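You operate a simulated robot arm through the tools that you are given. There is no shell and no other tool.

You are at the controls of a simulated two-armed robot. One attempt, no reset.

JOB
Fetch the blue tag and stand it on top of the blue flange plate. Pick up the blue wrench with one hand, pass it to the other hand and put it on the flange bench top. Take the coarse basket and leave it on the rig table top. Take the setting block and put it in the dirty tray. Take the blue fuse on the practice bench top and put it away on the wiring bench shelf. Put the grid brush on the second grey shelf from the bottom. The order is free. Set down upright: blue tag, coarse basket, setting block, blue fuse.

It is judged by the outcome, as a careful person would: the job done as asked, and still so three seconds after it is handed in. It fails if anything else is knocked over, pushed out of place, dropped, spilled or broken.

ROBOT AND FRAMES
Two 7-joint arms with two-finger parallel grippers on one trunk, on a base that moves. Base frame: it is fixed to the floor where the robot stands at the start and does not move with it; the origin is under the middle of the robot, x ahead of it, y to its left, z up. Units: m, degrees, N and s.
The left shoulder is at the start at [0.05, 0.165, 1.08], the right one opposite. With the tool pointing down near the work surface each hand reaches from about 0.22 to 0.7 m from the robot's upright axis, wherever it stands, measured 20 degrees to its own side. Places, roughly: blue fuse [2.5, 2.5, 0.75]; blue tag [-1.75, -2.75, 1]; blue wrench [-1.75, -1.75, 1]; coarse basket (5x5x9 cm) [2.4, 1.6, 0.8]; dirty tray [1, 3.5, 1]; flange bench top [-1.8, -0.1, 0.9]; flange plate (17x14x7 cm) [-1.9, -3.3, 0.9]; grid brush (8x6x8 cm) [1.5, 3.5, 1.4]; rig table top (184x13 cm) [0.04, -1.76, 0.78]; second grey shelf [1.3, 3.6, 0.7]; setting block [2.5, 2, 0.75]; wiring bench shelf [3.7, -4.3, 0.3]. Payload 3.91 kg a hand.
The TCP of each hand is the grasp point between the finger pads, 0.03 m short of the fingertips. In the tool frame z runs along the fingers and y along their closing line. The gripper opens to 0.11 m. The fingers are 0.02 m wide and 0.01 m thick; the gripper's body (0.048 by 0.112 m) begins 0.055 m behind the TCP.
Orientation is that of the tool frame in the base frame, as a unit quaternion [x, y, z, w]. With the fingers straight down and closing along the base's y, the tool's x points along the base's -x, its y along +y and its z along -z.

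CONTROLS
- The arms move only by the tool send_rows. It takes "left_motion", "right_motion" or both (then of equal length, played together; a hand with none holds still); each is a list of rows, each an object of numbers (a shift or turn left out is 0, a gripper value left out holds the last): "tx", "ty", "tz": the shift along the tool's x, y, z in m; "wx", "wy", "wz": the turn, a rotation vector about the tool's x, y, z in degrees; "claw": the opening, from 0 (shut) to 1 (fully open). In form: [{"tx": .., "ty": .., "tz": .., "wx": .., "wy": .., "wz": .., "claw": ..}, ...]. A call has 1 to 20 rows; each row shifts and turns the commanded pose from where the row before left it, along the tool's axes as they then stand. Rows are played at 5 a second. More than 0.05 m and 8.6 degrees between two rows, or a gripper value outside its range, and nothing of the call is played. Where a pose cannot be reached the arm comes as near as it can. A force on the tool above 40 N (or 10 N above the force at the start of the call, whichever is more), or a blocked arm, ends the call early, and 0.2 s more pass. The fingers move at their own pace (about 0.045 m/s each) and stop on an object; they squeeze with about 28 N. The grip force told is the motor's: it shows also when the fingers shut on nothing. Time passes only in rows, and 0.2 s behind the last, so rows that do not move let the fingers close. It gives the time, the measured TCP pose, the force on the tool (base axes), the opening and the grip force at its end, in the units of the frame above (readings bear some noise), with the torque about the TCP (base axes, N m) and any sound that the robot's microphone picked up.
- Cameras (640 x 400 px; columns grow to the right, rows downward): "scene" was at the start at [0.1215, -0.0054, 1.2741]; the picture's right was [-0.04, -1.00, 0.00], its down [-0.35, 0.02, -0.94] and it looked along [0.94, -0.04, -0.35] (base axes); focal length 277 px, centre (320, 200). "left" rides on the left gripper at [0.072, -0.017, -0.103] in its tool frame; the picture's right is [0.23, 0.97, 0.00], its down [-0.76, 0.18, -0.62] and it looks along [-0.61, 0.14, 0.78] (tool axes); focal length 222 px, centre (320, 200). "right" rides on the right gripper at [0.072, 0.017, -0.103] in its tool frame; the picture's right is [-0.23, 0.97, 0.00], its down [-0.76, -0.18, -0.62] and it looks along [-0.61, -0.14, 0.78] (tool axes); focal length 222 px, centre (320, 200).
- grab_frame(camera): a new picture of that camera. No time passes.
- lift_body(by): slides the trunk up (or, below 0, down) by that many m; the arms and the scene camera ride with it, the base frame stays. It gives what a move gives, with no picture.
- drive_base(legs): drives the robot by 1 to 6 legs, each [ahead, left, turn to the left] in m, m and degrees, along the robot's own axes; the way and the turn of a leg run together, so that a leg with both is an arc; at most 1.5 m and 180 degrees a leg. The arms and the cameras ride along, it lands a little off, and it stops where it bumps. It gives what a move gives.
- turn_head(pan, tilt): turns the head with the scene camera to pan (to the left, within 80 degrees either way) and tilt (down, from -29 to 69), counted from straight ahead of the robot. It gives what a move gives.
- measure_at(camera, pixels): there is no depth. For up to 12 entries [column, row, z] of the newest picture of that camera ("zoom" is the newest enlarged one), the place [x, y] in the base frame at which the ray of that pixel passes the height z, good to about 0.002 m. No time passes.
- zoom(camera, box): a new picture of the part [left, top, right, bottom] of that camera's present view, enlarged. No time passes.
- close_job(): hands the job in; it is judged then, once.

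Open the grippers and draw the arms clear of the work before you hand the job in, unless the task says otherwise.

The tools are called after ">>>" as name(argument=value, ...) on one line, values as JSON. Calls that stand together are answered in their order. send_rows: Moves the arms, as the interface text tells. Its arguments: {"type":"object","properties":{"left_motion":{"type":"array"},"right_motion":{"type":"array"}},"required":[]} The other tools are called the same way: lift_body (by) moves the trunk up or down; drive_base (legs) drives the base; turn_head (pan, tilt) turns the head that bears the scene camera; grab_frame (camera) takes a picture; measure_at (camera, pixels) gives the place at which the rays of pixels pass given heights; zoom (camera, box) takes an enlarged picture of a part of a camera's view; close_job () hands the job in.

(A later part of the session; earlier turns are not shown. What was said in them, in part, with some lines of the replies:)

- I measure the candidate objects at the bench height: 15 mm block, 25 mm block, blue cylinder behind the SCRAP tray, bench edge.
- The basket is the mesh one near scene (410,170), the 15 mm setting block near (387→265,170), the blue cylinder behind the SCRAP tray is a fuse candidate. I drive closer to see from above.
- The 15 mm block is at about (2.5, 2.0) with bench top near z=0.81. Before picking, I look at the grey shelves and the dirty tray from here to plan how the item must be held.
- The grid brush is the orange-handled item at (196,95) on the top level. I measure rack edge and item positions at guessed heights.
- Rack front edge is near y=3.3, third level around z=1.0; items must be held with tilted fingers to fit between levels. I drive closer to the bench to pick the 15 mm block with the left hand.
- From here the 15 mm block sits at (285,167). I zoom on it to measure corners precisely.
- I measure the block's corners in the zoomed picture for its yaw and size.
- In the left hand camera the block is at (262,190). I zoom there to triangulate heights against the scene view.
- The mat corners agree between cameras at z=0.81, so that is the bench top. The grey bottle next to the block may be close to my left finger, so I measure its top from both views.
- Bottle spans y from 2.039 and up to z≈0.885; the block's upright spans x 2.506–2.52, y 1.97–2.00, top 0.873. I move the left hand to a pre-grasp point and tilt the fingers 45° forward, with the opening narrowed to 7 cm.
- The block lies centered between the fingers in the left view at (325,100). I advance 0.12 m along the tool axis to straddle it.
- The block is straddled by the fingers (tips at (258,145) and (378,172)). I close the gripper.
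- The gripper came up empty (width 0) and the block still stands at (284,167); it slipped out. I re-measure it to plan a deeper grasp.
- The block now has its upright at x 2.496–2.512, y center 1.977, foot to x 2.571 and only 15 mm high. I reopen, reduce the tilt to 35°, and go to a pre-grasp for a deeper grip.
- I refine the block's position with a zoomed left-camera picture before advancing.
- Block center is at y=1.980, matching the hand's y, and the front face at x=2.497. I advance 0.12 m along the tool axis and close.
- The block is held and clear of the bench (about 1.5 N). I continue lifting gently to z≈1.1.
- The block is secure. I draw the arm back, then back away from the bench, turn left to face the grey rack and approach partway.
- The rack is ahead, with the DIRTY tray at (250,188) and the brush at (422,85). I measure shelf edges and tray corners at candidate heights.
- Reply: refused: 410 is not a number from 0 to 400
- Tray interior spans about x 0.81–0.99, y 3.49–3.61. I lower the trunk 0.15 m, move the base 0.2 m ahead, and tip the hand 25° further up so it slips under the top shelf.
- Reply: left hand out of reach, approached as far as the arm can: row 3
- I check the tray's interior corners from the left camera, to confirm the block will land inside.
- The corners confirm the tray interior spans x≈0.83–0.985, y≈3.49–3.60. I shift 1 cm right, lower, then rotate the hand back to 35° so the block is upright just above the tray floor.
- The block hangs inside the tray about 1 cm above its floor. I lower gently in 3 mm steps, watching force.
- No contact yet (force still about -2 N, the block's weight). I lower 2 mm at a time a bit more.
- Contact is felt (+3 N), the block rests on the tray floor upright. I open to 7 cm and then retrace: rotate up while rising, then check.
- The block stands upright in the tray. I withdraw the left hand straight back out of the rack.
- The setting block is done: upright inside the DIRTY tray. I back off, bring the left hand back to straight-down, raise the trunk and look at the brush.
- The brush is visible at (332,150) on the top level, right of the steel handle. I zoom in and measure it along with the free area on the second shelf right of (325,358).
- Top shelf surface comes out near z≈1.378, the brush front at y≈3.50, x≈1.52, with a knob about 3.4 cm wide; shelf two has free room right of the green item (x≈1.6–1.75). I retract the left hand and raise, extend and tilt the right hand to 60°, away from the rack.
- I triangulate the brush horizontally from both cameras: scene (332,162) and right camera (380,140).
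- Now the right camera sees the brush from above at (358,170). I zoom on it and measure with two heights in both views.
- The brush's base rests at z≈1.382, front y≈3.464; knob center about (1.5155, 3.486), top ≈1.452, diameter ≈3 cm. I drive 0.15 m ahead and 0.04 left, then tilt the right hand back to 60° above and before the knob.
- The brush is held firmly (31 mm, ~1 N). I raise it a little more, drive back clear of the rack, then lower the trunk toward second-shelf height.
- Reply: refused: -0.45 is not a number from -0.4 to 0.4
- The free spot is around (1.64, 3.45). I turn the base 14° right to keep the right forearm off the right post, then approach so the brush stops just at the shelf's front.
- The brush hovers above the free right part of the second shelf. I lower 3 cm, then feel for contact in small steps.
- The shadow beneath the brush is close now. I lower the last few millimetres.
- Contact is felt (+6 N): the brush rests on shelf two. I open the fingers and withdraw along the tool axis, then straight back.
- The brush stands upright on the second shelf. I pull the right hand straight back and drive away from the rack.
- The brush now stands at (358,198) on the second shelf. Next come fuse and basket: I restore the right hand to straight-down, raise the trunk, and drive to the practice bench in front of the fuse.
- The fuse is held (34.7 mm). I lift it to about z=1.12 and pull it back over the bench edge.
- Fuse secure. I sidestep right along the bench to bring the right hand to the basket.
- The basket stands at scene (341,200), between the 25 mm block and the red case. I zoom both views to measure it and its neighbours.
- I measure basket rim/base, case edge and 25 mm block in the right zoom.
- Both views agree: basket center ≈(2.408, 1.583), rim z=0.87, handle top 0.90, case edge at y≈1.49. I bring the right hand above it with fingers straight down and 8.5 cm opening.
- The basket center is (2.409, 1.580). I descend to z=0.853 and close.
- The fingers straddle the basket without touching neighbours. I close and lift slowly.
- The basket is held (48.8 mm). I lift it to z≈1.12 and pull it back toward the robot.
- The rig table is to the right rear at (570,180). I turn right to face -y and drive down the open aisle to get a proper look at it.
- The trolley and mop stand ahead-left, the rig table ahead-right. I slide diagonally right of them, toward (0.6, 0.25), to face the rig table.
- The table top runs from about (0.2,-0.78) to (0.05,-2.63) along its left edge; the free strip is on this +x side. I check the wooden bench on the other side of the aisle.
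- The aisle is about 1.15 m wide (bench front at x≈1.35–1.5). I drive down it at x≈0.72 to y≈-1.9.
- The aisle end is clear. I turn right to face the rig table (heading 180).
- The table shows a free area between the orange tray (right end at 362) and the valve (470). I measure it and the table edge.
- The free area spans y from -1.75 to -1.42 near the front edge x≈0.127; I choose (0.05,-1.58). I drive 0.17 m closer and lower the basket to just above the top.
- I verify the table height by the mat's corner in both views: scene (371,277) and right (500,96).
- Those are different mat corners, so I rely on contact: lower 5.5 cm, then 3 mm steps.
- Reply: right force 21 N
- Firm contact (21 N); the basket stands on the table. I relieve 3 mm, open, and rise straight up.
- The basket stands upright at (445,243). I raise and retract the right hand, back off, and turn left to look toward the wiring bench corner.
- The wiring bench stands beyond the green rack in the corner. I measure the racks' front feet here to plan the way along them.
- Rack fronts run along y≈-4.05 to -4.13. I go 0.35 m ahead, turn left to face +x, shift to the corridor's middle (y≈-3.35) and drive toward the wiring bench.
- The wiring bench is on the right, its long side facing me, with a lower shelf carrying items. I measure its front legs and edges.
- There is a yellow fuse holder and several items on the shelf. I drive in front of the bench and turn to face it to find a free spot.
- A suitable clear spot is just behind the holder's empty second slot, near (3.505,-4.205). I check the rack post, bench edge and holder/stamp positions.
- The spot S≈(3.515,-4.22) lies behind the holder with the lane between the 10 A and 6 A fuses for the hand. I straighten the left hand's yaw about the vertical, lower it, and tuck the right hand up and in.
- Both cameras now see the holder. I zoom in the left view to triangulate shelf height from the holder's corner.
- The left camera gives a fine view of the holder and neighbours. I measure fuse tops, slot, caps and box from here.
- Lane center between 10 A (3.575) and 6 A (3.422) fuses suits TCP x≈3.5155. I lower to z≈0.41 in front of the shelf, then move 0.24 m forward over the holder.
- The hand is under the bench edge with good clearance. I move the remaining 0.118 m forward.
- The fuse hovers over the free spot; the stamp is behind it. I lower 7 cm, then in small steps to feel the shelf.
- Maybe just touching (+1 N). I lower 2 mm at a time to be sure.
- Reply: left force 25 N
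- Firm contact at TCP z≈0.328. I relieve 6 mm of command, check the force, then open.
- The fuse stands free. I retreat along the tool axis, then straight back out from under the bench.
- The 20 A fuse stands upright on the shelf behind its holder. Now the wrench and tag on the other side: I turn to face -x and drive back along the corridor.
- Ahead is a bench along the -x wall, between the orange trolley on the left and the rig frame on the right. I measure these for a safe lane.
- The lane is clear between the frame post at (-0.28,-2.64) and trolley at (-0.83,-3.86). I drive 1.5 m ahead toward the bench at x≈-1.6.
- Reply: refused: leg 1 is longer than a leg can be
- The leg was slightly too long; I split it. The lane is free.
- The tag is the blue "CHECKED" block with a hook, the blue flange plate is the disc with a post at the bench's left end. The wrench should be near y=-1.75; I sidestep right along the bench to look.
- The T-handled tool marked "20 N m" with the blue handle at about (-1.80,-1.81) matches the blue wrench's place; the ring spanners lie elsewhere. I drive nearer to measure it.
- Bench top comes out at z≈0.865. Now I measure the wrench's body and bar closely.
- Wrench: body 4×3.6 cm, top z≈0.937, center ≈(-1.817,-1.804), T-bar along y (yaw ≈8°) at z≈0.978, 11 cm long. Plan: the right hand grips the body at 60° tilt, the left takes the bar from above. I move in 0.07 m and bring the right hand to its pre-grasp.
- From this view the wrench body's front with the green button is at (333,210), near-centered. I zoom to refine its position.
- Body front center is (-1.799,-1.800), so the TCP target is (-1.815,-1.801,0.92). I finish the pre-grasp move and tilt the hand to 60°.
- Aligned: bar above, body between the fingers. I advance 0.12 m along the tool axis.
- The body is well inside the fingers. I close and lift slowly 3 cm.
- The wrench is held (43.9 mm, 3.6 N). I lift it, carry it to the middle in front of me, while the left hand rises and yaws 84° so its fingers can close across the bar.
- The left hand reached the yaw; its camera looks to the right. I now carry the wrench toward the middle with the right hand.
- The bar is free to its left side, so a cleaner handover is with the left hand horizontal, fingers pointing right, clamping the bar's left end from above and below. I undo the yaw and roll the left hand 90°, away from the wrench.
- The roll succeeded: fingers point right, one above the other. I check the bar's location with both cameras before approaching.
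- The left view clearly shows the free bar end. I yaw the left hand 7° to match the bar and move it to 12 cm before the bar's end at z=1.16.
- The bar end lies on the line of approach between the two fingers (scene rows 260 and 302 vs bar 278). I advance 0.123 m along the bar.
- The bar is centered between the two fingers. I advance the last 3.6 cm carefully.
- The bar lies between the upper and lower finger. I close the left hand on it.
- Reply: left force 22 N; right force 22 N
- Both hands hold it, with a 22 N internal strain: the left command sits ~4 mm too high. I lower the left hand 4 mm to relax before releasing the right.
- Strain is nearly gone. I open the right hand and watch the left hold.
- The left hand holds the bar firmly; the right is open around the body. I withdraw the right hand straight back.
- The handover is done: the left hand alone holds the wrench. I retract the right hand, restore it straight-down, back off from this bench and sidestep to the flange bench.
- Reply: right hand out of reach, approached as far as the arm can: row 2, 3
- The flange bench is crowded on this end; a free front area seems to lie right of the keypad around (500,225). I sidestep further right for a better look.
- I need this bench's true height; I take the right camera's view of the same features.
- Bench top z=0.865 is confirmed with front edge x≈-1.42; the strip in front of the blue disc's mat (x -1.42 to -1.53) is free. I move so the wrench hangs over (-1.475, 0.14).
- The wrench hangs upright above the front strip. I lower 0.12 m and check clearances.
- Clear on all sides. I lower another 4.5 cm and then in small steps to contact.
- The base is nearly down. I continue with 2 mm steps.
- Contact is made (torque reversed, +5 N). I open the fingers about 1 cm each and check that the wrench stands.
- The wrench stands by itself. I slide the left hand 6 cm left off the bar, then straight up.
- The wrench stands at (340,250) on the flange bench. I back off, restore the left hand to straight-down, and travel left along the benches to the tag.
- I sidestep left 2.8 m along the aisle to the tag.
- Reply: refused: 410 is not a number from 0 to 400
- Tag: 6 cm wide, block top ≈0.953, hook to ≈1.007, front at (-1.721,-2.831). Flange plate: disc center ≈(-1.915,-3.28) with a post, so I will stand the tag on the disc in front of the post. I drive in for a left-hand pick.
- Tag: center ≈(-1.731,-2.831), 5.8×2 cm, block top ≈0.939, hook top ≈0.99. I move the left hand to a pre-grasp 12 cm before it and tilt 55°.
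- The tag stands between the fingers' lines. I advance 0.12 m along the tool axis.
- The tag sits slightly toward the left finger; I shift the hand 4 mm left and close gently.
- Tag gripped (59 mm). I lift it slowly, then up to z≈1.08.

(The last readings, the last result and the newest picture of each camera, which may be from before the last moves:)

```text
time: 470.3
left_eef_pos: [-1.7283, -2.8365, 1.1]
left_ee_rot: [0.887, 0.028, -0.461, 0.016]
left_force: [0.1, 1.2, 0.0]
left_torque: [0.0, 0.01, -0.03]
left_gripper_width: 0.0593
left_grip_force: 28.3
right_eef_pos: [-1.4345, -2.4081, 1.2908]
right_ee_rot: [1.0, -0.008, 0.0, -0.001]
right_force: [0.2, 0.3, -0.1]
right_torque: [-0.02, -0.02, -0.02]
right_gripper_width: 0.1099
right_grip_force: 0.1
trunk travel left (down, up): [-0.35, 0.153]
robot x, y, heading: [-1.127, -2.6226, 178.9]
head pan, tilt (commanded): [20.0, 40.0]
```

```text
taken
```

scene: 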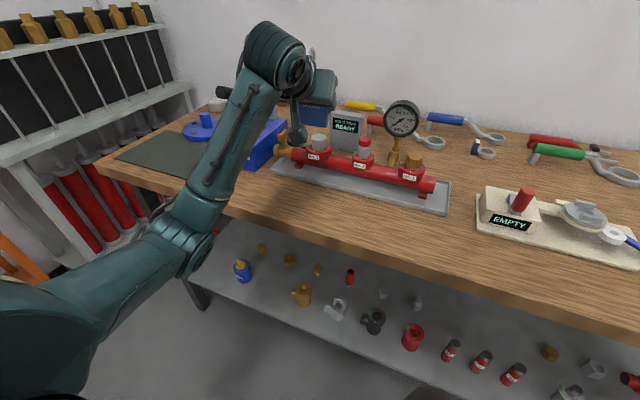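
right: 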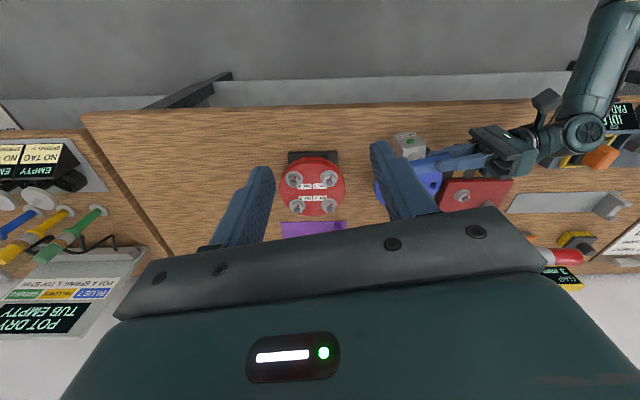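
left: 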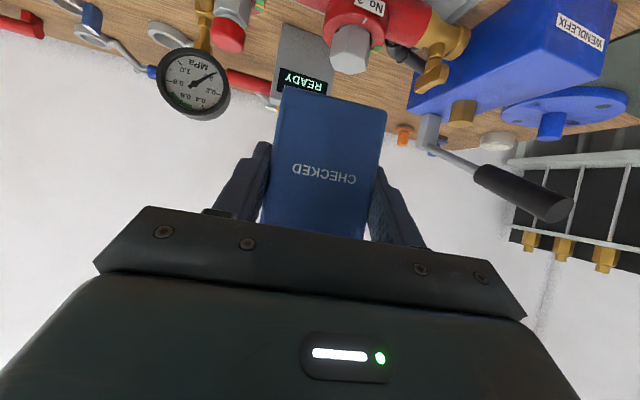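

The tag is secure. I pull it back, then sidestep left toward the flange plate in two parts, checking the left side.

>>> send_rows(left_motion=[{"tx": 0.0229, "tz": -0.0328}, {"tx": 0.0229, "tz": -0.0328}, {"tx": 0.0229, "tz": -0.0328}, {"tx": 0.0229, "tz": -0.0328}, {"tx": 0.0172, "tz": -0.0246}, {}])

>>> drive_base(legs=[[0, 0.3, 0]])

>>> turn_head(pan=40, tilt=30)

>>> grab_frame(camera="scene")

>>> turn_head(pan=20, tilt=35)

>>> grab_frame(camera="scene")

```text
time: 471.7
left_eef_pos: [-1.5432, -2.8215, 1.1]
left_ee_rot: [0.887, 0.028, -0.46, 0.016]
left_force: [-0.2, 0.2, 0.4]
left_torque: [0.0, 0.01, -0.03]
left_gripper_width: 0.0594
left_grip_force: 28.2
left hand out of reach, approached as far as the arm can: row 5
right_eef_pos: [-1.436, -2.4057, 1.2899]
right_ee_rot: [1.0, -0.008, -0.001, 0.0]
right_force: [0.5, 0.0, -0.4]
right_torque: [0.01, 0.01, 0.01]
right_gripper_width: 0.1099
right_grip_force: 0.0
trunk travel left (down, up): [-0.35, 0.153]
robot x, y, heading: [-1.1257, -2.6242, 179.0]
head pan, tilt (commanded): [20.0, 40.0]
```

```text
time: 474.9
left_eef_pos: [-1.5479, -3.1242, 1.1013]
left_ee_rot: [0.887, 0.028, -0.461, 0.016]
left_force: [-0.4, -0.3, 0.0]
left_torque: [0.02, 0.03, 0.0]
left_gripper_width: 0.0589
left_grip_force: 28.6
right_eef_pos: [-1.4403, -2.71, 1.2907]
right_ee_rot: [1.0, -0.007, -0.001, 0.0]
right_force: [1.1, -0.5, 0.9]
right_torque: [-0.03, 0.0, 0.01]
right_gripper_width: 0.1101
right_grip_force: 0.2
trunk travel left (down, up): [-0.35, 0.153]
robot x, y, heading: [-1.1336, -2.9226, 179.1]
head pan, tilt (commanded): [20.0, 40.0]
```

```text
time: 475.7
left_eef_pos: [-1.5485, -3.123, 1.1004]
left_ee_rot: [0.887, 0.028, -0.46, 0.016]
left_force: [0.1, -0.2, -0.5]
left_torque: [-0.01, -0.03, 0.03]
left_gripper_width: 0.0591
left_grip_force: 27.8
right_eef_pos: [-1.4394, -2.7091, 1.2912]
right_ee_rot: [1.0, -0.007, 0.0, 0.0]
right_force: [-0.8, -0.2, -0.2]
right_torque: [-0.03, 0.02, -0.04]
right_gripper_width: 0.1102
right_grip_force: 0.0
trunk travel left (down, up): [-0.35, 0.153]
robot x, y, heading: [-1.1317, -2.923, 179.2]
head pan, tilt (commanded): [40.0, 30.0]
```

```text
taken
```

scene: 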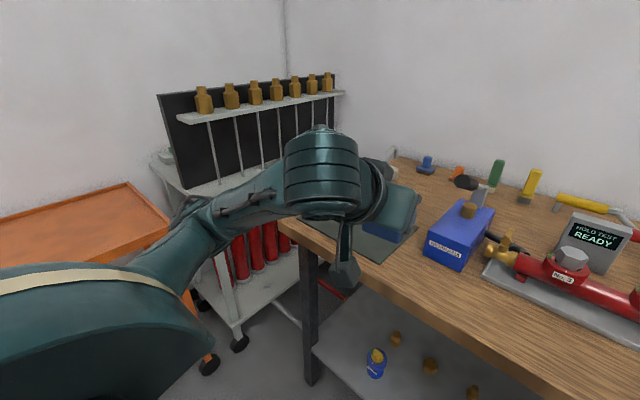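

```text
time: 476.6
left_eef_pos: [-1.5482, -3.1222, 1.1004]
left_ee_rot: [0.887, 0.029, -0.461, 0.016]
left_force: [0.3, -0.1, -0.3]
left_torque: [0.02, 0.0, 0.0]
left_gripper_width: 0.0592
left_grip_force: 28.1
right_eef_pos: [-1.4403, -2.7095, 1.2905]
right_ee_rot: [1.0, -0.007, -0.001, 0.0]
right_force: [-1.1, -0.8, 0.0]
right_torque: [0.01, -0.01, -0.02]
right_gripper_width: 0.1097
right_grip_force: 0.0
trunk travel left (down, up): [-0.35, 0.153]
robot x, y, heading: [-1.1317, -2.9276, 179.4]
head pan, tilt (commanded): [20.0, 35.0]
```

```text
taken
```

scene: 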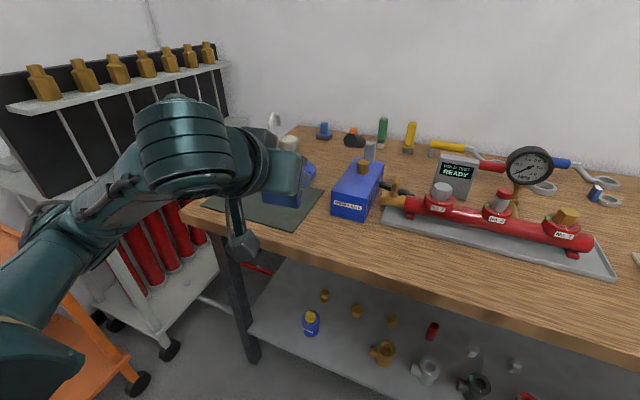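

The brass-item rack on the left is about 0.3 m beyond my elbow. I extend the arm a little forward to pull the elbow in, then sidestep the remaining 0.16 m.

>>> send_rows(left_motion=[{"tx": -0.0172, "tz": 0.0246}, {"tx": -0.0172, "tz": 0.0246}, {"tx": -0.0172, "tz": 0.0246}, {}])

>>> drive_base(legs=[[0.05, 0.15, 0]])

>>> turn_head(pan=15, tilt=30)

>>> grab_frame(camera="scene")

>>> grab_frame(camera="left")

```text
time: 477.6
left_eef_pos: [-1.6372, -3.1286, 1.102]
left_ee_rot: [0.887, 0.028, -0.461, 0.016]
left_force: [0.1, 0.4, -0.5]
left_torque: [-0.01, 0.01, 0.0]
left_gripper_width: 0.0593
left_grip_force: 28.1
right_eef_pos: [-1.4407, -2.7094, 1.2901]
right_ee_rot: [1.0, -0.007, 0.0, 0.0]
right_force: [0.0, 0.4, -0.2]
right_torque: [-0.04, 0.0, -0.02]
right_gripper_width: 0.1099
right_grip_force: 0.1
trunk travel left (down, up): [-0.35, 0.153]
robot x, y, heading: [-1.1275, -2.9286, 179.3]
head pan, tilt (commanded): [20.0, 35.0]
```

```text
time: 479.5
left_eef_pos: [-1.6902, -3.2765, 1.1017]
left_ee_rot: [0.887, 0.03, -0.461, 0.017]
left_force: [-0.4, 0.8, 0.3]
left_torque: [0.03, -0.02, -0.02]
left_gripper_width: 0.0592
left_grip_force: 27.8
right_eef_pos: [-1.4923, -2.8574, 1.291]
right_ee_rot: [1.0, -0.007, -0.001, -0.001]
right_force: [1.1, -0.6, -0.5]
right_torque: [0.02, -0.03, 0.0]
right_gripper_width: 0.1098
right_grip_force: 0.1
trunk travel left (down, up): [-0.35, 0.153]
robot x, y, heading: [-1.1827, -3.0739, 179.1]
head pan, tilt (commanded): [20.0, 35.0]
```

```text
time: 480.2
left_eef_pos: [-1.6908, -3.2761, 1.1017]
left_ee_rot: [0.887, 0.03, -0.461, 0.017]
left_force: [-0.4, -0.3, -1.5]
left_torque: [-0.02, 0.02, 0.01]
left_gripper_width: 0.0592
left_grip_force: 28.1
right_eef_pos: [-1.4936, -2.8574, 1.2907]
right_ee_rot: [1.0, -0.008, -0.002, 0.001]
right_force: [-0.1, 0.4, -0.2]
right_torque: [-0.02, 0.0, 0.01]
right_gripper_width: 0.11
right_grip_force: 0.1
trunk travel left (down, up): [-0.35, 0.153]
robot x, y, heading: [-1.183, -3.0724, 179.0]
head pan, tilt (commanded): [15.0, 30.0]
```

```text
taken
```

scene: 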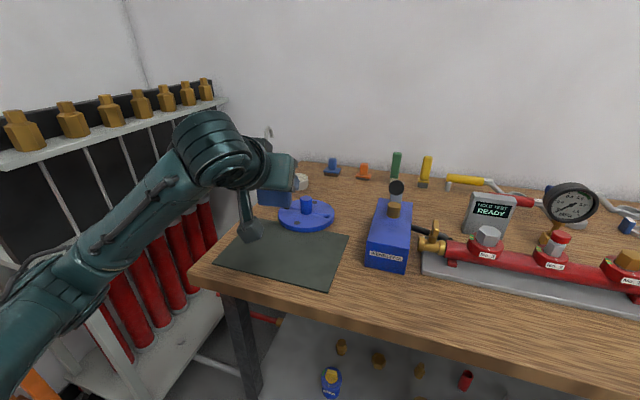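

```text
taken
```

left: 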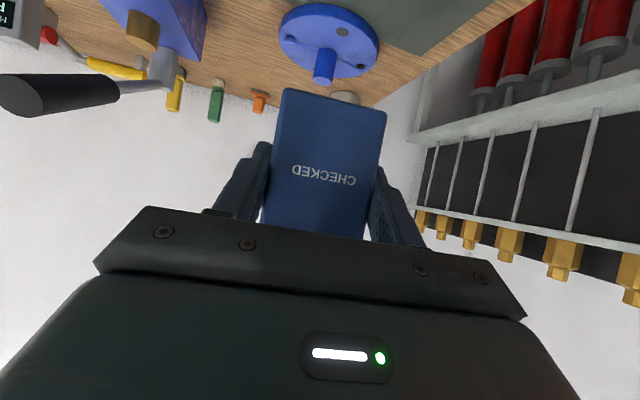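

I measure the flange plate in both views: zoom scene around (306,212) and left around (328,45).

>>> zoom(camera="scene", box=[256, 180, 356, 250])

>>> zoom(camera="left", box=[263, 0, 393, 100])

```text
5.71 times, centred on (306, 215) of scene
```

zoom: 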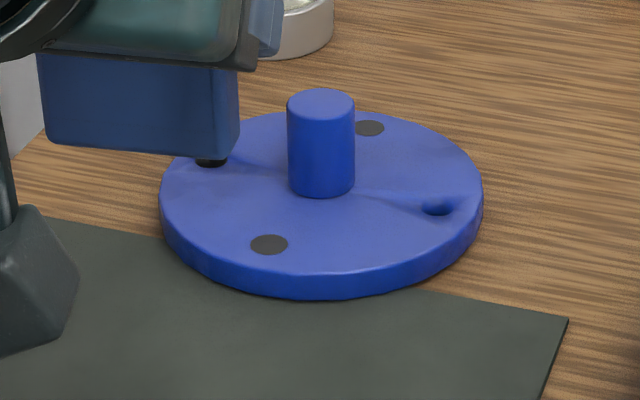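

```text
4.00 times, centred on (328, 50) of left
```

zoom: 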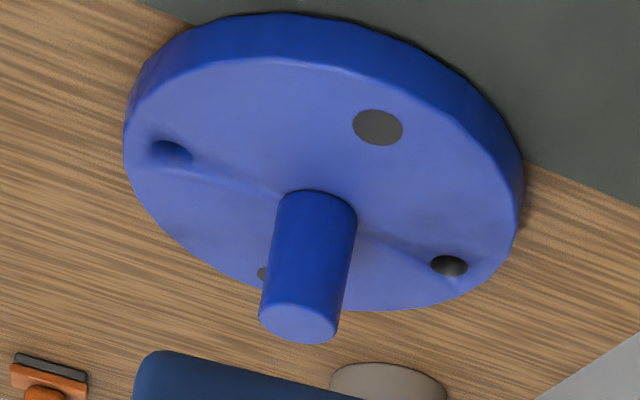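

I triangulate with the front-left bolt hole: scene zoom (269,245), left zoom (378,127), plus post and rim points.

>>> measure_at(camera="zoom", pixels=[[378, 127, 0.88], [378, 127, 0.9], [315, 203, 0.885], [315, 203, 0.9], [125, 150, 0.885], [522, 190, 0.885], [290, 62, 0.885], [450, 266, 0.885], [172, 152, 0.885], [298, 325, 0.94]])

>>> zoom(camera="scene", box=[256, 180, 356, 250])

>>> measure_at(camera="zoom", pixels=[[269, 245, 0.88], [269, 245, 0.9], [321, 185, 0.885], [321, 185, 0.9], [160, 195, 0.885], [483, 188, 0.885], [330, 278, 0.885], [320, 300, 0.865], [438, 207, 0.885], [320, 100, 0.94], [369, 128, 0.885]])

```text
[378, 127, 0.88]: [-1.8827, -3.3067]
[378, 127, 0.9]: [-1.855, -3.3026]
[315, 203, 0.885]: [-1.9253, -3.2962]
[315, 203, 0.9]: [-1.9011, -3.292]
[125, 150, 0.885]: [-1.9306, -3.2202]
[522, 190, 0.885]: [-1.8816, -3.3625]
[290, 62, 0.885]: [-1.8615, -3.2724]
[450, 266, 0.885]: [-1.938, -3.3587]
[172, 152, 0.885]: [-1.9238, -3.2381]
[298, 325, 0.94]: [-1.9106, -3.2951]
```

```text
5.71 times, centred on (306, 215) of scene
```

zoom: 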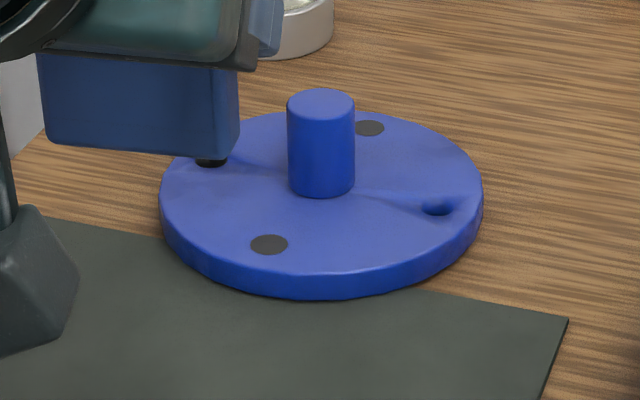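

```text
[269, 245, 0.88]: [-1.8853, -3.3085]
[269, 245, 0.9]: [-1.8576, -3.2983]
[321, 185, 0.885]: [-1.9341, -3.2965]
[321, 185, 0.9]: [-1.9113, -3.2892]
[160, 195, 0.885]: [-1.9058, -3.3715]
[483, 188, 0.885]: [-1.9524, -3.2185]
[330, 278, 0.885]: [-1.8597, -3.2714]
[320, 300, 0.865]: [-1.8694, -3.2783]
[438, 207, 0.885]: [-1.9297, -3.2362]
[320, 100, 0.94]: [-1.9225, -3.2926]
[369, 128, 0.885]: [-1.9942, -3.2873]
```

Disc top is z≈0.886, center ≈(-1.928,-3.294), post front face ≈ x -1.911, disc front edge ≈ -1.858. I aim the tag's center at (-1.886,-3.290): move 0.193 m forward at z=1.10 first.

>>> send_rows(left_motion=[{"tx": -0.0221, "tz": 0.0316}, {"tx": -0.0221, "tz": 0.0316}, {"tx": -0.0221, "tz": 0.0316}, {"tx": -0.0221, "tz": 0.0316}, {"tx": -0.0223, "tz": 0.0317}, {}])

>>> grab_frame(camera="left")

>>> grab_frame(camera="scene")

```text
time: 481.6
left_eef_pos: [-1.8828, -3.2934, 1.1011]
left_ee_rot: [0.887, 0.03, -0.461, 0.017]
left_force: [-0.7, 0.5, -0.2]
left_torque: [0.01, 0.04, -0.02]
left_gripper_width: 0.0592
left_grip_force: 28.2
right_eef_pos: [-1.493, -2.857, 1.2908]
right_ee_rot: [1.0, -0.006, -0.001, 0.001]
right_force: [0.0, -0.5, -0.6]
right_torque: [-0.05, 0.0, -0.02]
right_gripper_width: 0.1101
right_grip_force: 0.0
trunk travel left (down, up): [-0.35, 0.153]
robot x, y, heading: [-1.1816, -3.0739, 179.4]
head pan, tilt (commanded): [15.0, 30.0]
```

```text
taken
```

left: 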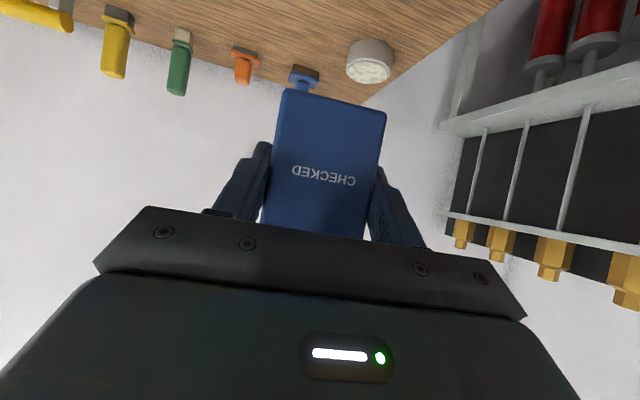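

```text
taken
```

scene: 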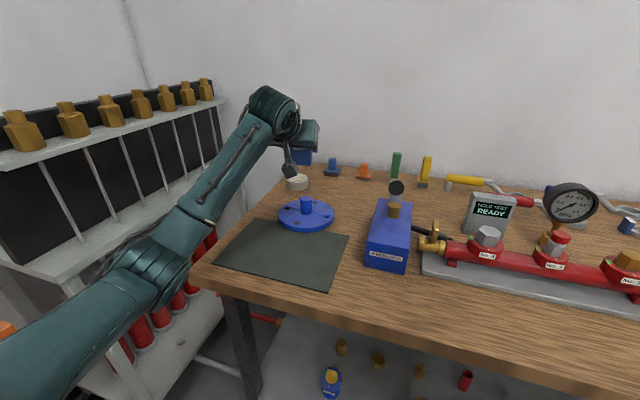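

I check how close my left elbow is to the brass rack.

>>> zoom(camera="scene", box=[0, 120, 240, 400])

>>> measure_at(camera="scene", pixels=[[62, 280, 0.8], [226, 101, 1.1], [62, 280, 0.7], [20, 165, 1.1], [226, 101, 1.0], [205, 200, 0.8]])

```text
1.43 times, centred on (120, 260) of scene
```

zoom: 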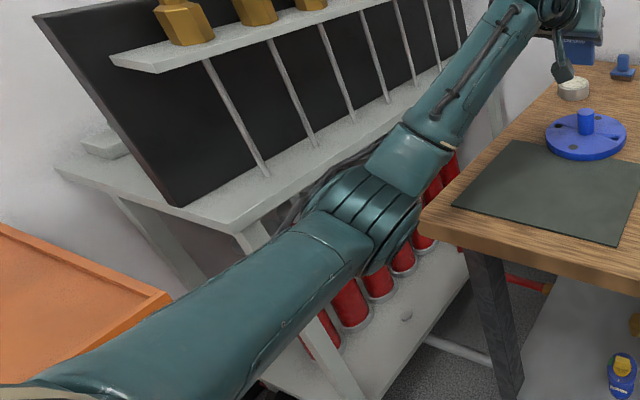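

```text
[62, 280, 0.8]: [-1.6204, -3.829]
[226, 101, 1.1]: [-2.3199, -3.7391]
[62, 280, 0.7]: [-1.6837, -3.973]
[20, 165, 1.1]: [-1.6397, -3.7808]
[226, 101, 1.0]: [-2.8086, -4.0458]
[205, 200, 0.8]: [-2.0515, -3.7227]
```

The rack is at y≤-3.72, well clear of the elbow. I lower the tag 0.12 m and look.

>>> send_rows(left_motion=[{"tx": 0.0246, "tz": 0.0172, "ty": -0.003}, {"tx": 0.0246, "tz": 0.0172}, {"tx": 0.0246, "tz": 0.0172}, {"tx": 0.0246, "tz": 0.0172}, {}])

>>> grab_frame(camera="left")

>>> zoom(camera="scene", box=[230, 140, 370, 250])

```text
time: 482.8
left_eef_pos: [-1.8817, -3.2873, 0.9826]
left_ee_rot: [0.887, 0.029, -0.461, 0.016]
left_force: [0.0, 0.3, -0.5]
left_torque: [-0.03, 0.0, -0.01]
left_gripper_width: 0.0592
left_grip_force: 28.1
right_eef_pos: [-1.4924, -2.8559, 1.2911]
right_ee_rot: [1.0, -0.007, -0.002, 0.001]
right_force: [-0.4, 0.7, 0.0]
right_torque: [-0.04, 0.02, 0.0]
right_gripper_width: 0.1101
right_grip_force: 0.1
trunk travel left (down, up): [-0.35, 0.153]
robot x, y, heading: [-1.1853, -3.075, 179.4]
head pan, tilt (commanded): [15.0, 30.0]
```

```text
taken
```

left: 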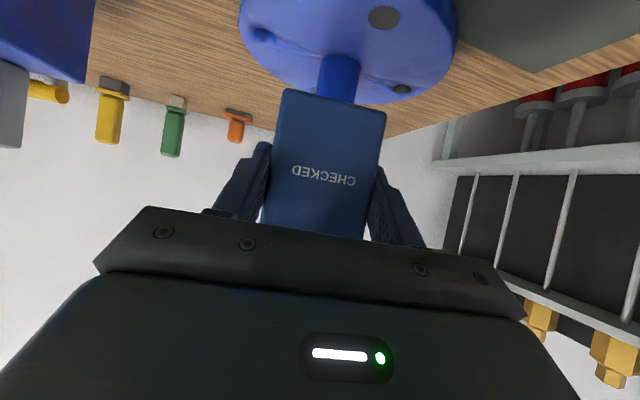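

```text
3.64 times, centred on (300, 195) of scene
```

zoom: 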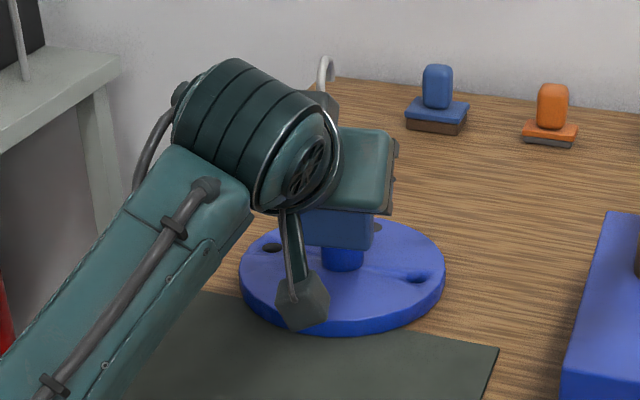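

I verify the tag's bottom edge and the disc's points from the left camera at their heights.

>>> measure_at(camera="left", pixels=[[287, 90, 0.9366], [386, 112, 0.9366], [383, 18, 0.886], [338, 100, 0.886], [402, 88, 0.886], [262, 35, 0.886]])

>>> measure_at(camera="scene", pixels=[[303, 217, 0.886], [333, 207, 0.886], [268, 213, 0.886], [314, 206, 0.886]])

```text
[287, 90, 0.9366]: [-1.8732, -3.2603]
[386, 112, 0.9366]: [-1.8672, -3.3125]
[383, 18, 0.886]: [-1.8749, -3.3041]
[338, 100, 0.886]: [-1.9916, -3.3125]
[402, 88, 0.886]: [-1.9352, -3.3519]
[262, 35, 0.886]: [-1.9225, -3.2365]
```

```text
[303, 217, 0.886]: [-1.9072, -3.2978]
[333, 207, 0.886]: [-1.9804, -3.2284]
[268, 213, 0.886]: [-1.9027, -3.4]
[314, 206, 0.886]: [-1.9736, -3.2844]
```

The tag's front corner is close to the disc's rim; I shift it 6 mm forward and 6 mm left, then lower toward contact.

>>> send_rows(left_motion=[{"tx": -0.0034, "tz": 0.0049, "ty": 0.006}, {"tx": 0.0164, "tz": 0.0115}, {"tx": 0.0123, "tz": 0.0086}, {}])

>>> send_rows(left_motion=[{"tx": 0.0025, "tz": 0.0017}, {"tx": 0.0025, "tz": 0.0017}, {}])

>>> grab_frame(camera="left")

>>> zoom(camera="scene", box=[230, 150, 370, 250])

```text
time: 483.8
left_eef_pos: [-1.8869, -3.2939, 0.9447]
left_ee_rot: [0.887, 0.029, -0.46, 0.017]
left_force: [0.7, 0.1, -0.1]
left_torque: [-0.01, -0.02, 0.0]
left_gripper_width: 0.0592
left_grip_force: 27.8
right_eef_pos: [-1.4923, -2.8579, 1.2909]
right_ee_rot: [1.0, -0.006, -0.001, 0.0]
right_force: [-0.2, 0.4, -0.9]
right_torque: [0.0, 0.01, -0.02]
right_gripper_width: 0.11
right_grip_force: 0.1
trunk travel left (down, up): [-0.35, 0.153]
robot x, y, heading: [-1.1831, -3.079, 179.2]
head pan, tilt (commanded): [15.0, 30.0]
```

```text
time: 484.6
left_eef_pos: [-1.8883, -3.2928, 0.9393]
left_ee_rot: [0.887, 0.03, -0.461, 0.017]
left_force: [0.4, -0.6, -0.8]
left_torque: [-0.01, -0.02, 0.0]
left_gripper_width: 0.0591
left_grip_force: 28.4
right_eef_pos: [-1.4929, -2.8555, 1.2913]
right_ee_rot: [1.0, -0.006, -0.002, 0.001]
right_force: [0.7, 0.0, -0.1]
right_torque: [0.01, -0.02, -0.04]
right_gripper_width: 0.1101
right_grip_force: 0.2
trunk travel left (down, up): [-0.35, 0.153]
robot x, y, heading: [-1.183, -3.0723, 179.2]
head pan, tilt (commanded): [15.0, 30.0]
```

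```text
taken
```

left: 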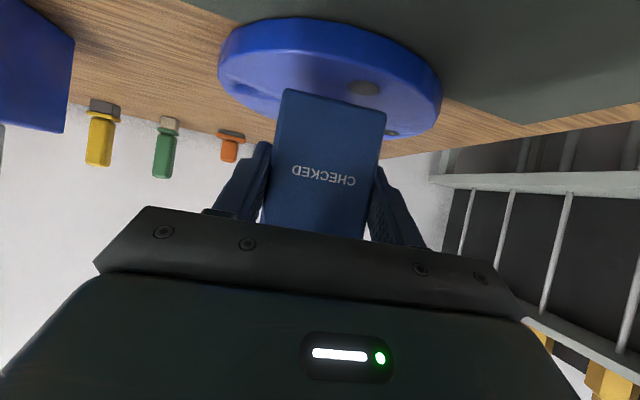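

```text
4.00 times, centred on (300, 200) of scene
```

zoom: 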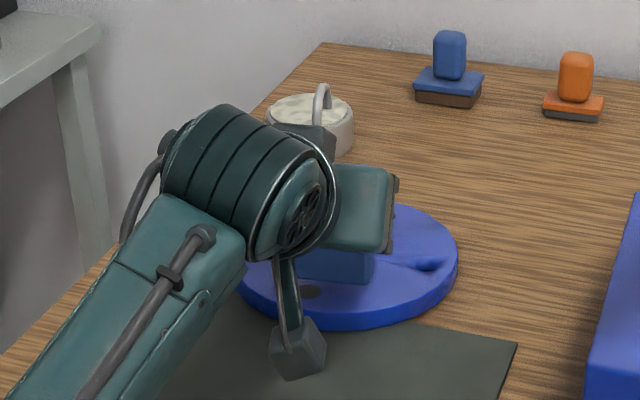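

The tag's bottom is just above the disc, behind the front hole. I lower in 2 mm steps.

>>> send_rows(left_motion=[{"tx": 0.0016, "tz": 0.0011}, {"tx": 0.0016, "tz": 0.0011}, {}])

>>> send_rows(left_motion=[{"tx": 0.0016, "tz": 0.0011}, {"tx": 0.0008, "tz": 0.0006}, {}])

```text
time: 485.4
left_eef_pos: [-1.8881, -3.2923, 0.9368]
left_ee_rot: [0.887, 0.03, -0.46, 0.017]
left_force: [0.4, 0.1, -0.6]
left_torque: [-0.02, 0.0, 0.02]
left_gripper_width: 0.0592
left_grip_force: 27.7
right_eef_pos: [-1.493, -2.8567, 1.2918]
right_ee_rot: [1.0, -0.007, -0.001, 0.001]
right_force: [0.8, -0.3, -0.3]
right_torque: [-0.04, 0.02, -0.04]
right_gripper_width: 0.1103
right_grip_force: 0.1
trunk travel left (down, up): [-0.35, 0.153]
robot x, y, heading: [-1.1842, -3.0746, 179.3]
head pan, tilt (commanded): [15.0, 30.0]
```

```text
time: 486.2
left_eef_pos: [-1.8895, -3.2936, 0.9332]
left_ee_rot: [0.887, 0.03, -0.461, 0.017]
left_force: [-0.8, 0.8, -0.8]
left_torque: [0.02, 0.03, 0.03]
left_gripper_width: 0.0594
left_grip_force: 28.5
right_eef_pos: [-1.4932, -2.8574, 1.2914]
right_ee_rot: [1.0, -0.008, -0.001, 0.001]
right_force: [-0.2, -1.3, 1.0]
right_torque: [0.01, -0.01, -0.03]
right_gripper_width: 0.1098
right_grip_force: 0.1
trunk travel left (down, up): [-0.35, 0.153]
robot x, y, heading: [-1.1851, -3.0706, 179.3]
head pan, tilt (commanded): [15.0, 30.0]
```

>>> send_rows(left_motion=[{"tx": 0.0016, "tz": 0.0011}, {"tx": 0.0008, "tz": 0.0006}, {}])

>>> send_rows(left_motion=[{"tx": 0.0012, "tz": 0.0009}, {"tx": 0.0012, "tz": 0.0008}, {}])

>>> grab_frame(camera="left")

```text
time: 487.0
left_eef_pos: [-1.8894, -3.2944, 0.9308]
left_ee_rot: [0.887, 0.03, -0.461, 0.017]
left_force: [-0.5, -0.4, -0.8]
left_torque: [0.0, 0.01, -0.02]
left_gripper_width: 0.0594
left_grip_force: 28.2
right_eef_pos: [-1.4932, -2.8565, 1.2904]
right_ee_rot: [1.0, -0.007, -0.001, 0.001]
right_force: [-0.2, 0.9, -0.1]
right_torque: [-0.02, 0.02, -0.01]
right_gripper_width: 0.11
right_grip_force: 0.0
trunk travel left (down, up): [-0.35, 0.153]
robot x, y, heading: [-1.1845, -3.0731, 179.4]
head pan, tilt (commanded): [15.0, 30.0]
```

```text
time: 487.8
left_eef_pos: [-1.8883, -3.2936, 0.9298]
left_ee_rot: [0.885, 0.029, -0.464, 0.017]
left_force: [-2.4, -0.5, 7.9]
left_torque: [-0.12, 0.07, -0.05]
left_gripper_width: 0.0596
left_grip_force: 27.7
right_eef_pos: [-1.4927, -2.8571, 1.2917]
right_ee_rot: [1.0, -0.007, -0.002, 0.0]
right_force: [0.3, 0.4, 0.0]
right_torque: [0.01, 0.01, 0.02]
right_gripper_width: 0.1099
right_grip_force: 0.1
trunk travel left (down, up): [-0.35, 0.153]
robot x, y, heading: [-1.1837, -3.0748, 179.4]
head pan, tilt (commanded): [15.0, 30.0]
```

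```text
taken
```

left: 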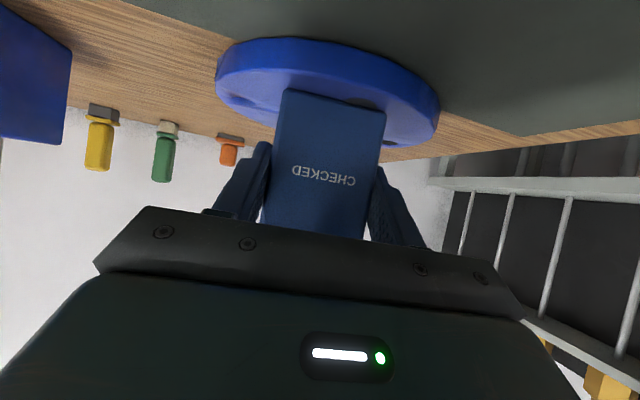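

Contact (+8 N) with the disc at TCP z≈0.930. I relieve 1 mm and open the fingers.

>>> send_rows(left_motion=[{"tx": -0.0008, "tz": -0.0006}, {}, {"claw": 0.72}, {}, {}, {}])

>>> grab_frame(camera="left")

>>> zoom(camera="scene", box=[230, 150, 370, 250])

```text
time: 489.2
left_eef_pos: [-1.8882, -3.2932, 0.9284]
left_ee_rot: [0.887, 0.03, -0.461, 0.017]
left_force: [0.2, -0.2, 0.0]
left_torque: [-0.02, -0.01, 0.0]
left_gripper_width: 0.079
left_grip_force: 0.0
right_eef_pos: [-1.4931, -2.8573, 1.2899]
right_ee_rot: [1.0, -0.007, -0.001, 0.001]
right_force: [0.1, -0.1, -0.1]
right_torque: [-0.01, 0.01, 0.0]
right_gripper_width: 0.1099
right_grip_force: 0.1
trunk travel left (down, up): [-0.35, 0.153]
robot x, y, heading: [-1.1849, -3.0757, 179.0]
head pan, tilt (commanded): [15.0, 30.0]
```

```text
taken
```

left: 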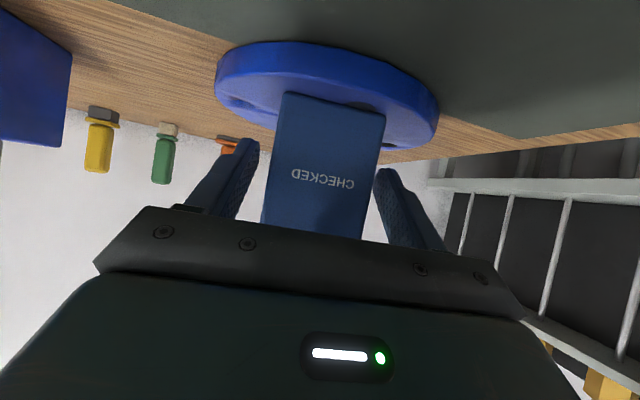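

```text
4.00 times, centred on (300, 200) of scene
```

zoom: 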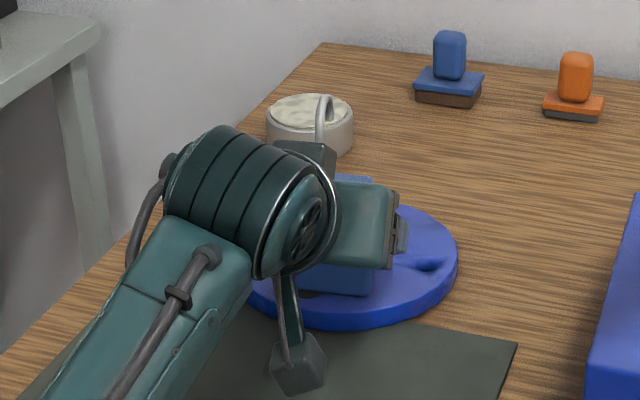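

The tag stands on the disc with its hook free. I withdraw the hand straight back horizontally, then up.

>>> send_rows(left_motion=[{"tx": 0.0086, "tz": -0.0123}, {"tx": 0.0143, "tz": -0.0205}, {"tx": 0.0143, "tz": -0.0205}, {"tx": 0.0172, "tz": -0.0246}, {"tx": 0.0172, "tz": -0.0246}, {"tx": -0.0246, "tz": -0.0172}, {"tx": -0.0246, "tz": -0.0172}, {"tx": -0.0246, "tz": -0.0172}, {"tx": -0.0246, "tz": -0.0172}, {}])

>>> grab_frame(camera="scene")

>>> zoom(camera="scene", box=[230, 140, 390, 250])

>>> grab_frame(camera="left")

```text
time: 491.4
left_eef_pos: [-1.7643, -3.2852, 1.0508]
left_ee_rot: [0.887, 0.028, -0.46, 0.015]
left_force: [-0.3, -0.5, -0.5]
left_torque: [0.0, 0.02, -0.01]
left_gripper_width: 0.0792
left_grip_force: 0.0
right_eef_pos: [-1.4927, -2.8573, 1.2905]
right_ee_rot: [1.0, -0.007, -0.001, 0.002]
right_force: [0.7, -0.3, 0.4]
right_torque: [-0.01, -0.01, -0.02]
right_gripper_width: 0.1097
right_grip_force: 0.0
trunk travel left (down, up): [-0.35, 0.153]
robot x, y, heading: [-1.1781, -3.0716, 179.3]
head pan, tilt (commanded): [15.0, 30.0]
```

```text
taken
```

scene: 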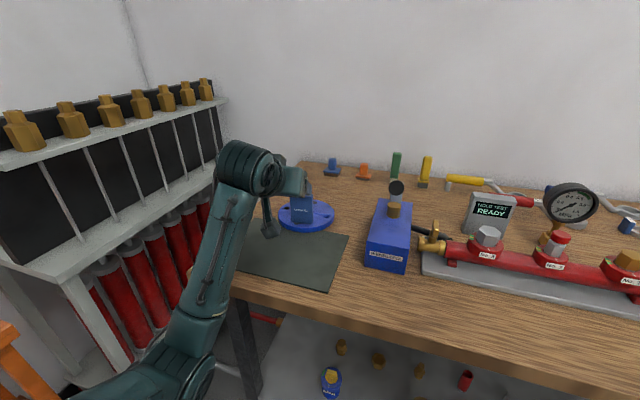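

```text
3.64 times, centred on (310, 195) of scene
```

zoom: 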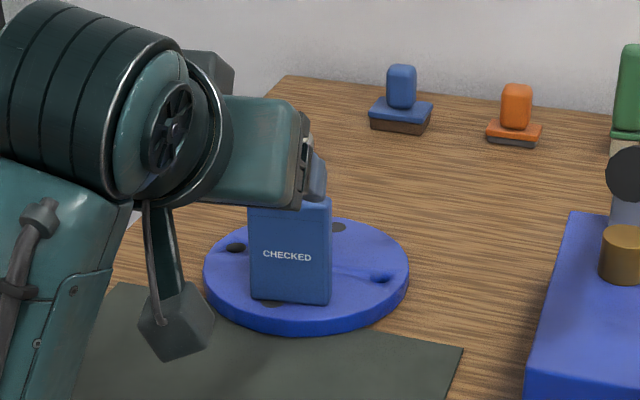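

```text
taken
```

left: 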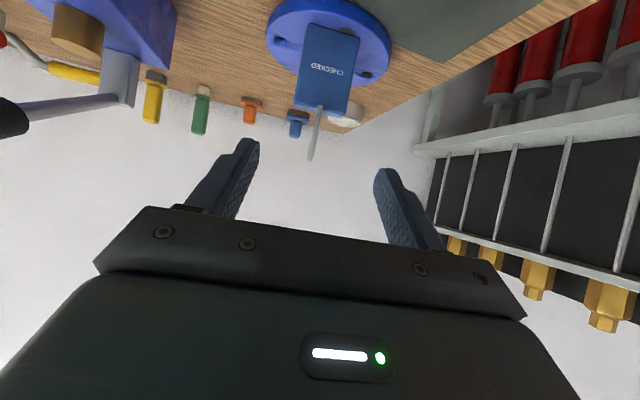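

The tag stands upright on the blue flange plate. I draw the left arm back, drive away from the bench, and take a last look.

>>> send_rows(left_motion=[{"tx": 0.0057, "tz": -0.0369}, {"tx": 0.0172, "tz": -0.0246}, {"tx": 0.0172, "tz": -0.0246}, {"tx": 0.0172, "tz": -0.0246}, {"tx": 0.0172, "tz": -0.0246}, {"claw": 1}, {}])

>>> drive_base(legs=[[-0.3, -0.15, 0]])

>>> send_rows(left_motion=[{"wy": 7.86}, {"wy": 7.86}, {"wy": 7.86}, {"wy": 7.86}, {"wy": 7.86}, {"wy": 7.86}, {"wy": 7.84}, {}])

>>> turn_head(pan=15, tilt=30)

>>> grab_frame(camera="scene")

>>> zoom(camera="scene", box=[220, 100, 380, 200])

```text
time: 493.0
left_eef_pos: [-1.6128, -3.2759, 1.0639]
left_ee_rot: [0.887, 0.029, -0.461, 0.017]
left_force: [0.6, 0.6, -0.5]
left_torque: [0.02, 0.01, -0.01]
left_gripper_width: 0.1099
left_grip_force: 0.0
right_eef_pos: [-1.494, -2.8574, 1.2917]
right_ee_rot: [1.0, -0.006, -0.001, 0.0]
right_force: [-0.6, -0.9, -0.9]
right_torque: [0.01, 0.01, 0.04]
right_gripper_width: 0.1099
right_grip_force: 0.0
trunk travel left (down, up): [-0.35, 0.153]
robot x, y, heading: [-1.1848, -3.0743, 179.3]
head pan, tilt (commanded): [15.0, 30.0]
```

```text
time: 495.1
left_eef_pos: [-1.3116, -3.1361, 1.0636]
left_ee_rot: [0.886, 0.032, -0.461, 0.017]
left_force: [0.3, 0.0, 0.1]
left_torque: [-0.04, 0.02, 0.01]
left_gripper_width: 0.1101
left_grip_force: 0.0
right_eef_pos: [-1.1946, -2.7156, 1.2902]
right_ee_rot: [1.0, -0.003, -0.001, 0.001]
right_force: [-0.7, -0.3, -0.4]
right_torque: [0.01, 0.04, 0.0]
right_gripper_width: 0.1098
right_grip_force: 0.1
trunk travel left (down, up): [-0.35, 0.153]
robot x, y, heading: [-0.8833, -2.9311, 179.8]
head pan, tilt (commanded): [15.0, 30.0]
```

```text
time: 496.9
left_eef_pos: [-1.4289, -3.1728, 0.9087]
left_ee_rot: [0.999, 0.036, 0.0, 0.0]
left_force: [-0.3, -0.4, 0.4]
left_torque: [0.0, -0.01, 0.03]
left_gripper_width: 0.11
left_grip_force: 0.0
left hand out of reach, approached as far as the arm can: row 1, 2, 3, 4, 5, 6, 7
right_eef_pos: [-1.1954, -2.7166, 1.2909]
right_ee_rot: [1.0, -0.003, -0.002, -0.001]
right_force: [-0.1, -1.1, 0.3]
right_torque: [0.01, 0.0, -0.01]
right_gripper_width: 0.11
right_grip_force: 0.0
trunk travel left (down, up): [-0.35, 0.153]
robot x, y, heading: [-0.8838, -2.9299, 179.6]
head pan, tilt (commanded): [15.0, 30.0]
```

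```text
time: 497.6
left_eef_pos: [-1.4293, -3.174, 0.9086]
left_ee_rot: [0.999, 0.037, 0.0, 0.001]
left_force: [0.2, 0.1, 0.5]
left_torque: [-0.02, 0.0, 0.0]
left_gripper_width: 0.1101
left_grip_force: 0.0
right_eef_pos: [-1.1956, -2.7172, 1.2903]
right_ee_rot: [1.0, -0.004, -0.001, 0.001]
right_force: [-0.5, -0.3, -0.7]
right_torque: [-0.03, -0.01, 0.0]
right_gripper_width: 0.11
right_grip_force: 0.1
trunk travel left (down, up): [-0.35, 0.153]
robot x, y, heading: [-0.8831, -2.9317, 179.5]
head pan, tilt (commanded): [15.0, 30.0]
```

```text
taken
```

scene: 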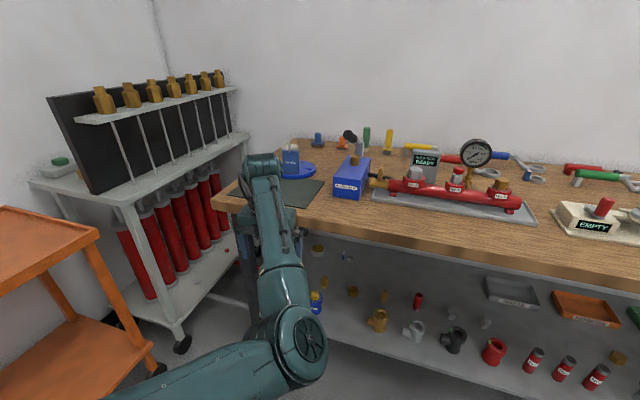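

```text
4.00 times, centred on (300, 150) of scene
```

zoom: 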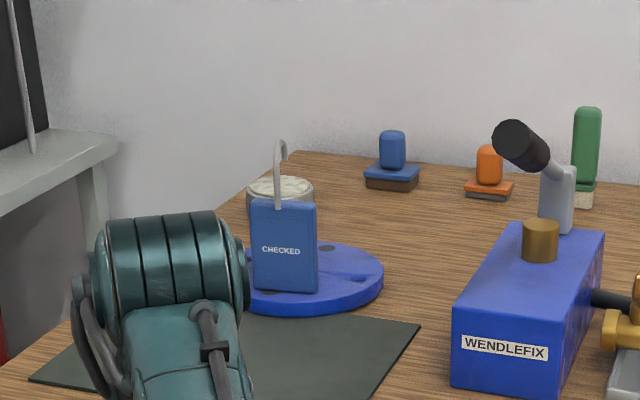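

The tag stands well. The left arm settled lower than commanded when rotated; I raise it for good clearance.

>>> send_rows(left_motion=[{"tz": -0.03}, {"tz": -0.03}, {"tz": -0.03}, {"tz": -0.03}, {}])

>>> grab_frame(camera="scene")

```text
time: 498.8
left_eef_pos: [-1.4585, -3.1922, 1.0203]
left_ee_rot: [0.999, 0.037, 0.002, 0.001]
left_force: [0.0, -0.2, 0.0]
left_torque: [0.02, 0.0, -0.02]
left_gripper_width: 0.11
left_grip_force: 0.1
left hand out of reach, approached as far as the arm can: row 1, 2, 3, 4
right_eef_pos: [-1.1958, -2.717, 1.2908]
right_ee_rot: [1.0, -0.004, -0.001, 0.0]
right_force: [0.8, 0.1, -0.5]
right_torque: [-0.03, -0.01, -0.02]
right_gripper_width: 0.1099
right_grip_force: 0.2
trunk travel left (down, up): [-0.35, 0.153]
robot x, y, heading: [-0.8853, -2.9315, 179.6]
head pan, tilt (commanded): [15.0, 30.0]
```

```text
taken
```

scene: 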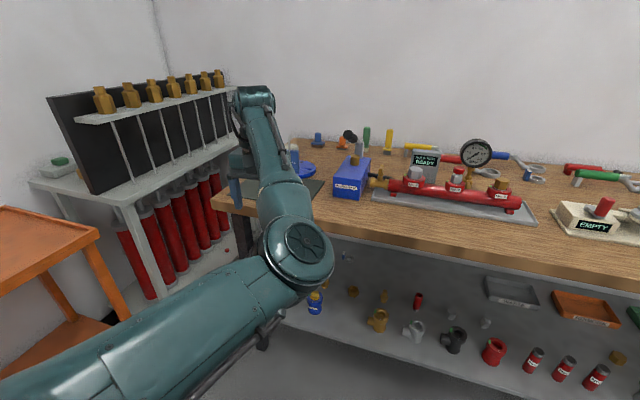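

Both hands are empty and open. I back off a little more for clearance and glance at the rig table and flange bench before handing in.

>>> drive_base(legs=[[-0.1, 0, 0]])

>>> turn_head(pan=-70, tilt=20)

>>> grab_frame(camera="scene")

>>> turn_head(pan=15, tilt=25)

>>> zoom(camera="scene", box=[220, 80, 380, 180])

```text
time: 499.9
left_eef_pos: [-1.357, -3.1921, 1.0203]
left_ee_rot: [0.999, 0.038, 0.0, 0.001]
left_force: [0.6, -0.3, -0.1]
left_torque: [0.04, 0.02, 0.0]
left_gripper_width: 0.1101
left_grip_force: 0.1
right_eef_pos: [-1.0962, -2.7172, 1.2909]
right_ee_rot: [1.0, -0.003, 0.0, 0.001]
right_force: [-0.1, 0.2, 0.4]
right_torque: [0.01, 0.03, 0.0]
right_gripper_width: 0.11
right_grip_force: 0.0
trunk travel left (down, up): [-0.35, 0.153]
robot x, y, heading: [-0.7823, -2.9327, 179.7]
head pan, tilt (commanded): [15.0, 30.0]
```

```text
time: 501.5
left_eef_pos: [-1.3584, -3.1921, 1.0197]
left_ee_rot: [0.999, 0.038, 0.001, 0.001]
left_force: [0.1, 0.1, 0.0]
left_torque: [-0.05, -0.02, -0.01]
left_gripper_width: 0.1099
left_grip_force: 0.1
right_eef_pos: [-1.0975, -2.7177, 1.2905]
right_ee_rot: [1.0, -0.003, 0.0, 0.0]
right_force: [-0.1, -0.7, -0.3]
right_torque: [-0.01, 0.0, 0.02]
right_gripper_width: 0.1102
right_grip_force: 0.1
trunk travel left (down, up): [-0.35, 0.153]
robot x, y, heading: [-0.7865, -2.9268, 179.5]
head pan, tilt (commanded): [-70.0, 20.0]
```

```text
taken
```

scene: 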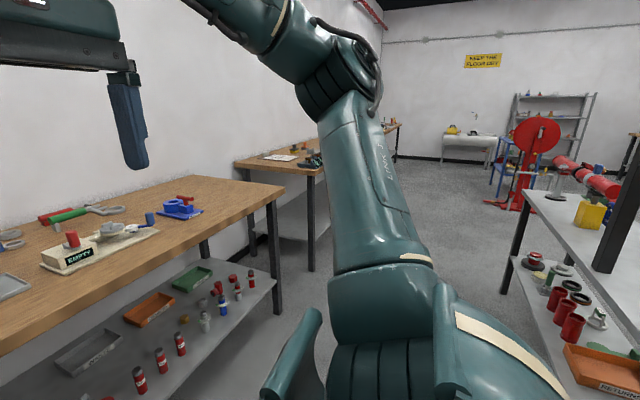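

```text
time: 503.1
left_eef_pos: [-1.3575, -3.1917, 1.0194]
left_ee_rot: [0.999, 0.038, 0.001, 0.001]
left_force: [-0.2, 0.2, -0.8]
left_torque: [-0.06, 0.0, 0.0]
left_gripper_width: 0.1101
left_grip_force: 0.0
right_eef_pos: [-1.0966, -2.7172, 1.2912]
right_ee_rot: [1.0, -0.003, -0.002, 0.001]
right_force: [-0.2, -0.5, 0.2]
right_torque: [0.03, -0.01, -0.01]
right_gripper_width: 0.1098
right_grip_force: 0.1
trunk travel left (down, up): [-0.35, 0.153]
robot x, y, heading: [-0.783, -2.9296, 179.8]
head pan, tilt (commanded): [15.0, 25.0]
```

```text
4.00 times, centred on (300, 130) of scene
```

zoom: 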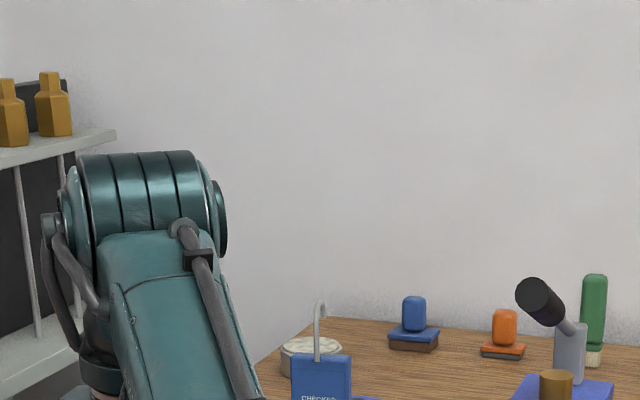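

All six items have been set in place: the setting block is in the DIRTY tray, the brush is on shelf two, and the basket is on the rig table. The fuse is on the wiring bench shelf, the wrench (passed from right hand to left) is on the flange bench, and the tag stands on the blue flange plate. The grippers are open and the arms are clear, so I hand the job in.

>>> close_job()

```text
The job is handed in.
```

I handed the job in with all six items placed. I saw each one standing in place after releasing it, but did not go back to re-check them all at the end.

| Item | Where it is now | Upright |
|---|---|---|
| Setting block (the one marked 15 mm) | In the DIRTY tray on the third grey shelf | Yes |
| Grid brush | Right-hand end of the second grey shelf from the bottom | Yes |
| Coarse basket | On the rig table top, between the orange mat and the valve | Yes |
| Blue fuse (20 A) | On the wiring bench shelf, standing directly on it just behind the FUSES holder | Yes |
| Blue wrench (T-handle, marked 20 N m) | On the flange bench top, about 5 cm from the front edge | Yes |
| Blue tag (CHECKED) | On the disc of the blue flange plate, in front of its post | Yes |

- **Wrench:** The right hand picked it up, and I passed it to the left hand in mid-air before setting it down.
- **Setting block:** My first grip slipped and nudged it about 8 mm on the bench. It stayed upright, and the second grip held.
- **Choices by position:** There were two setting blocks, two blue wrenches and two blue discs. I went by the places you gave: the 15 mm block, the 20 N m wrench, and the disc with the post near (-1.9, -3.3).

I saw nothing else knocked over or moved. At the end both grippers were open and the arms were clear of the benches.
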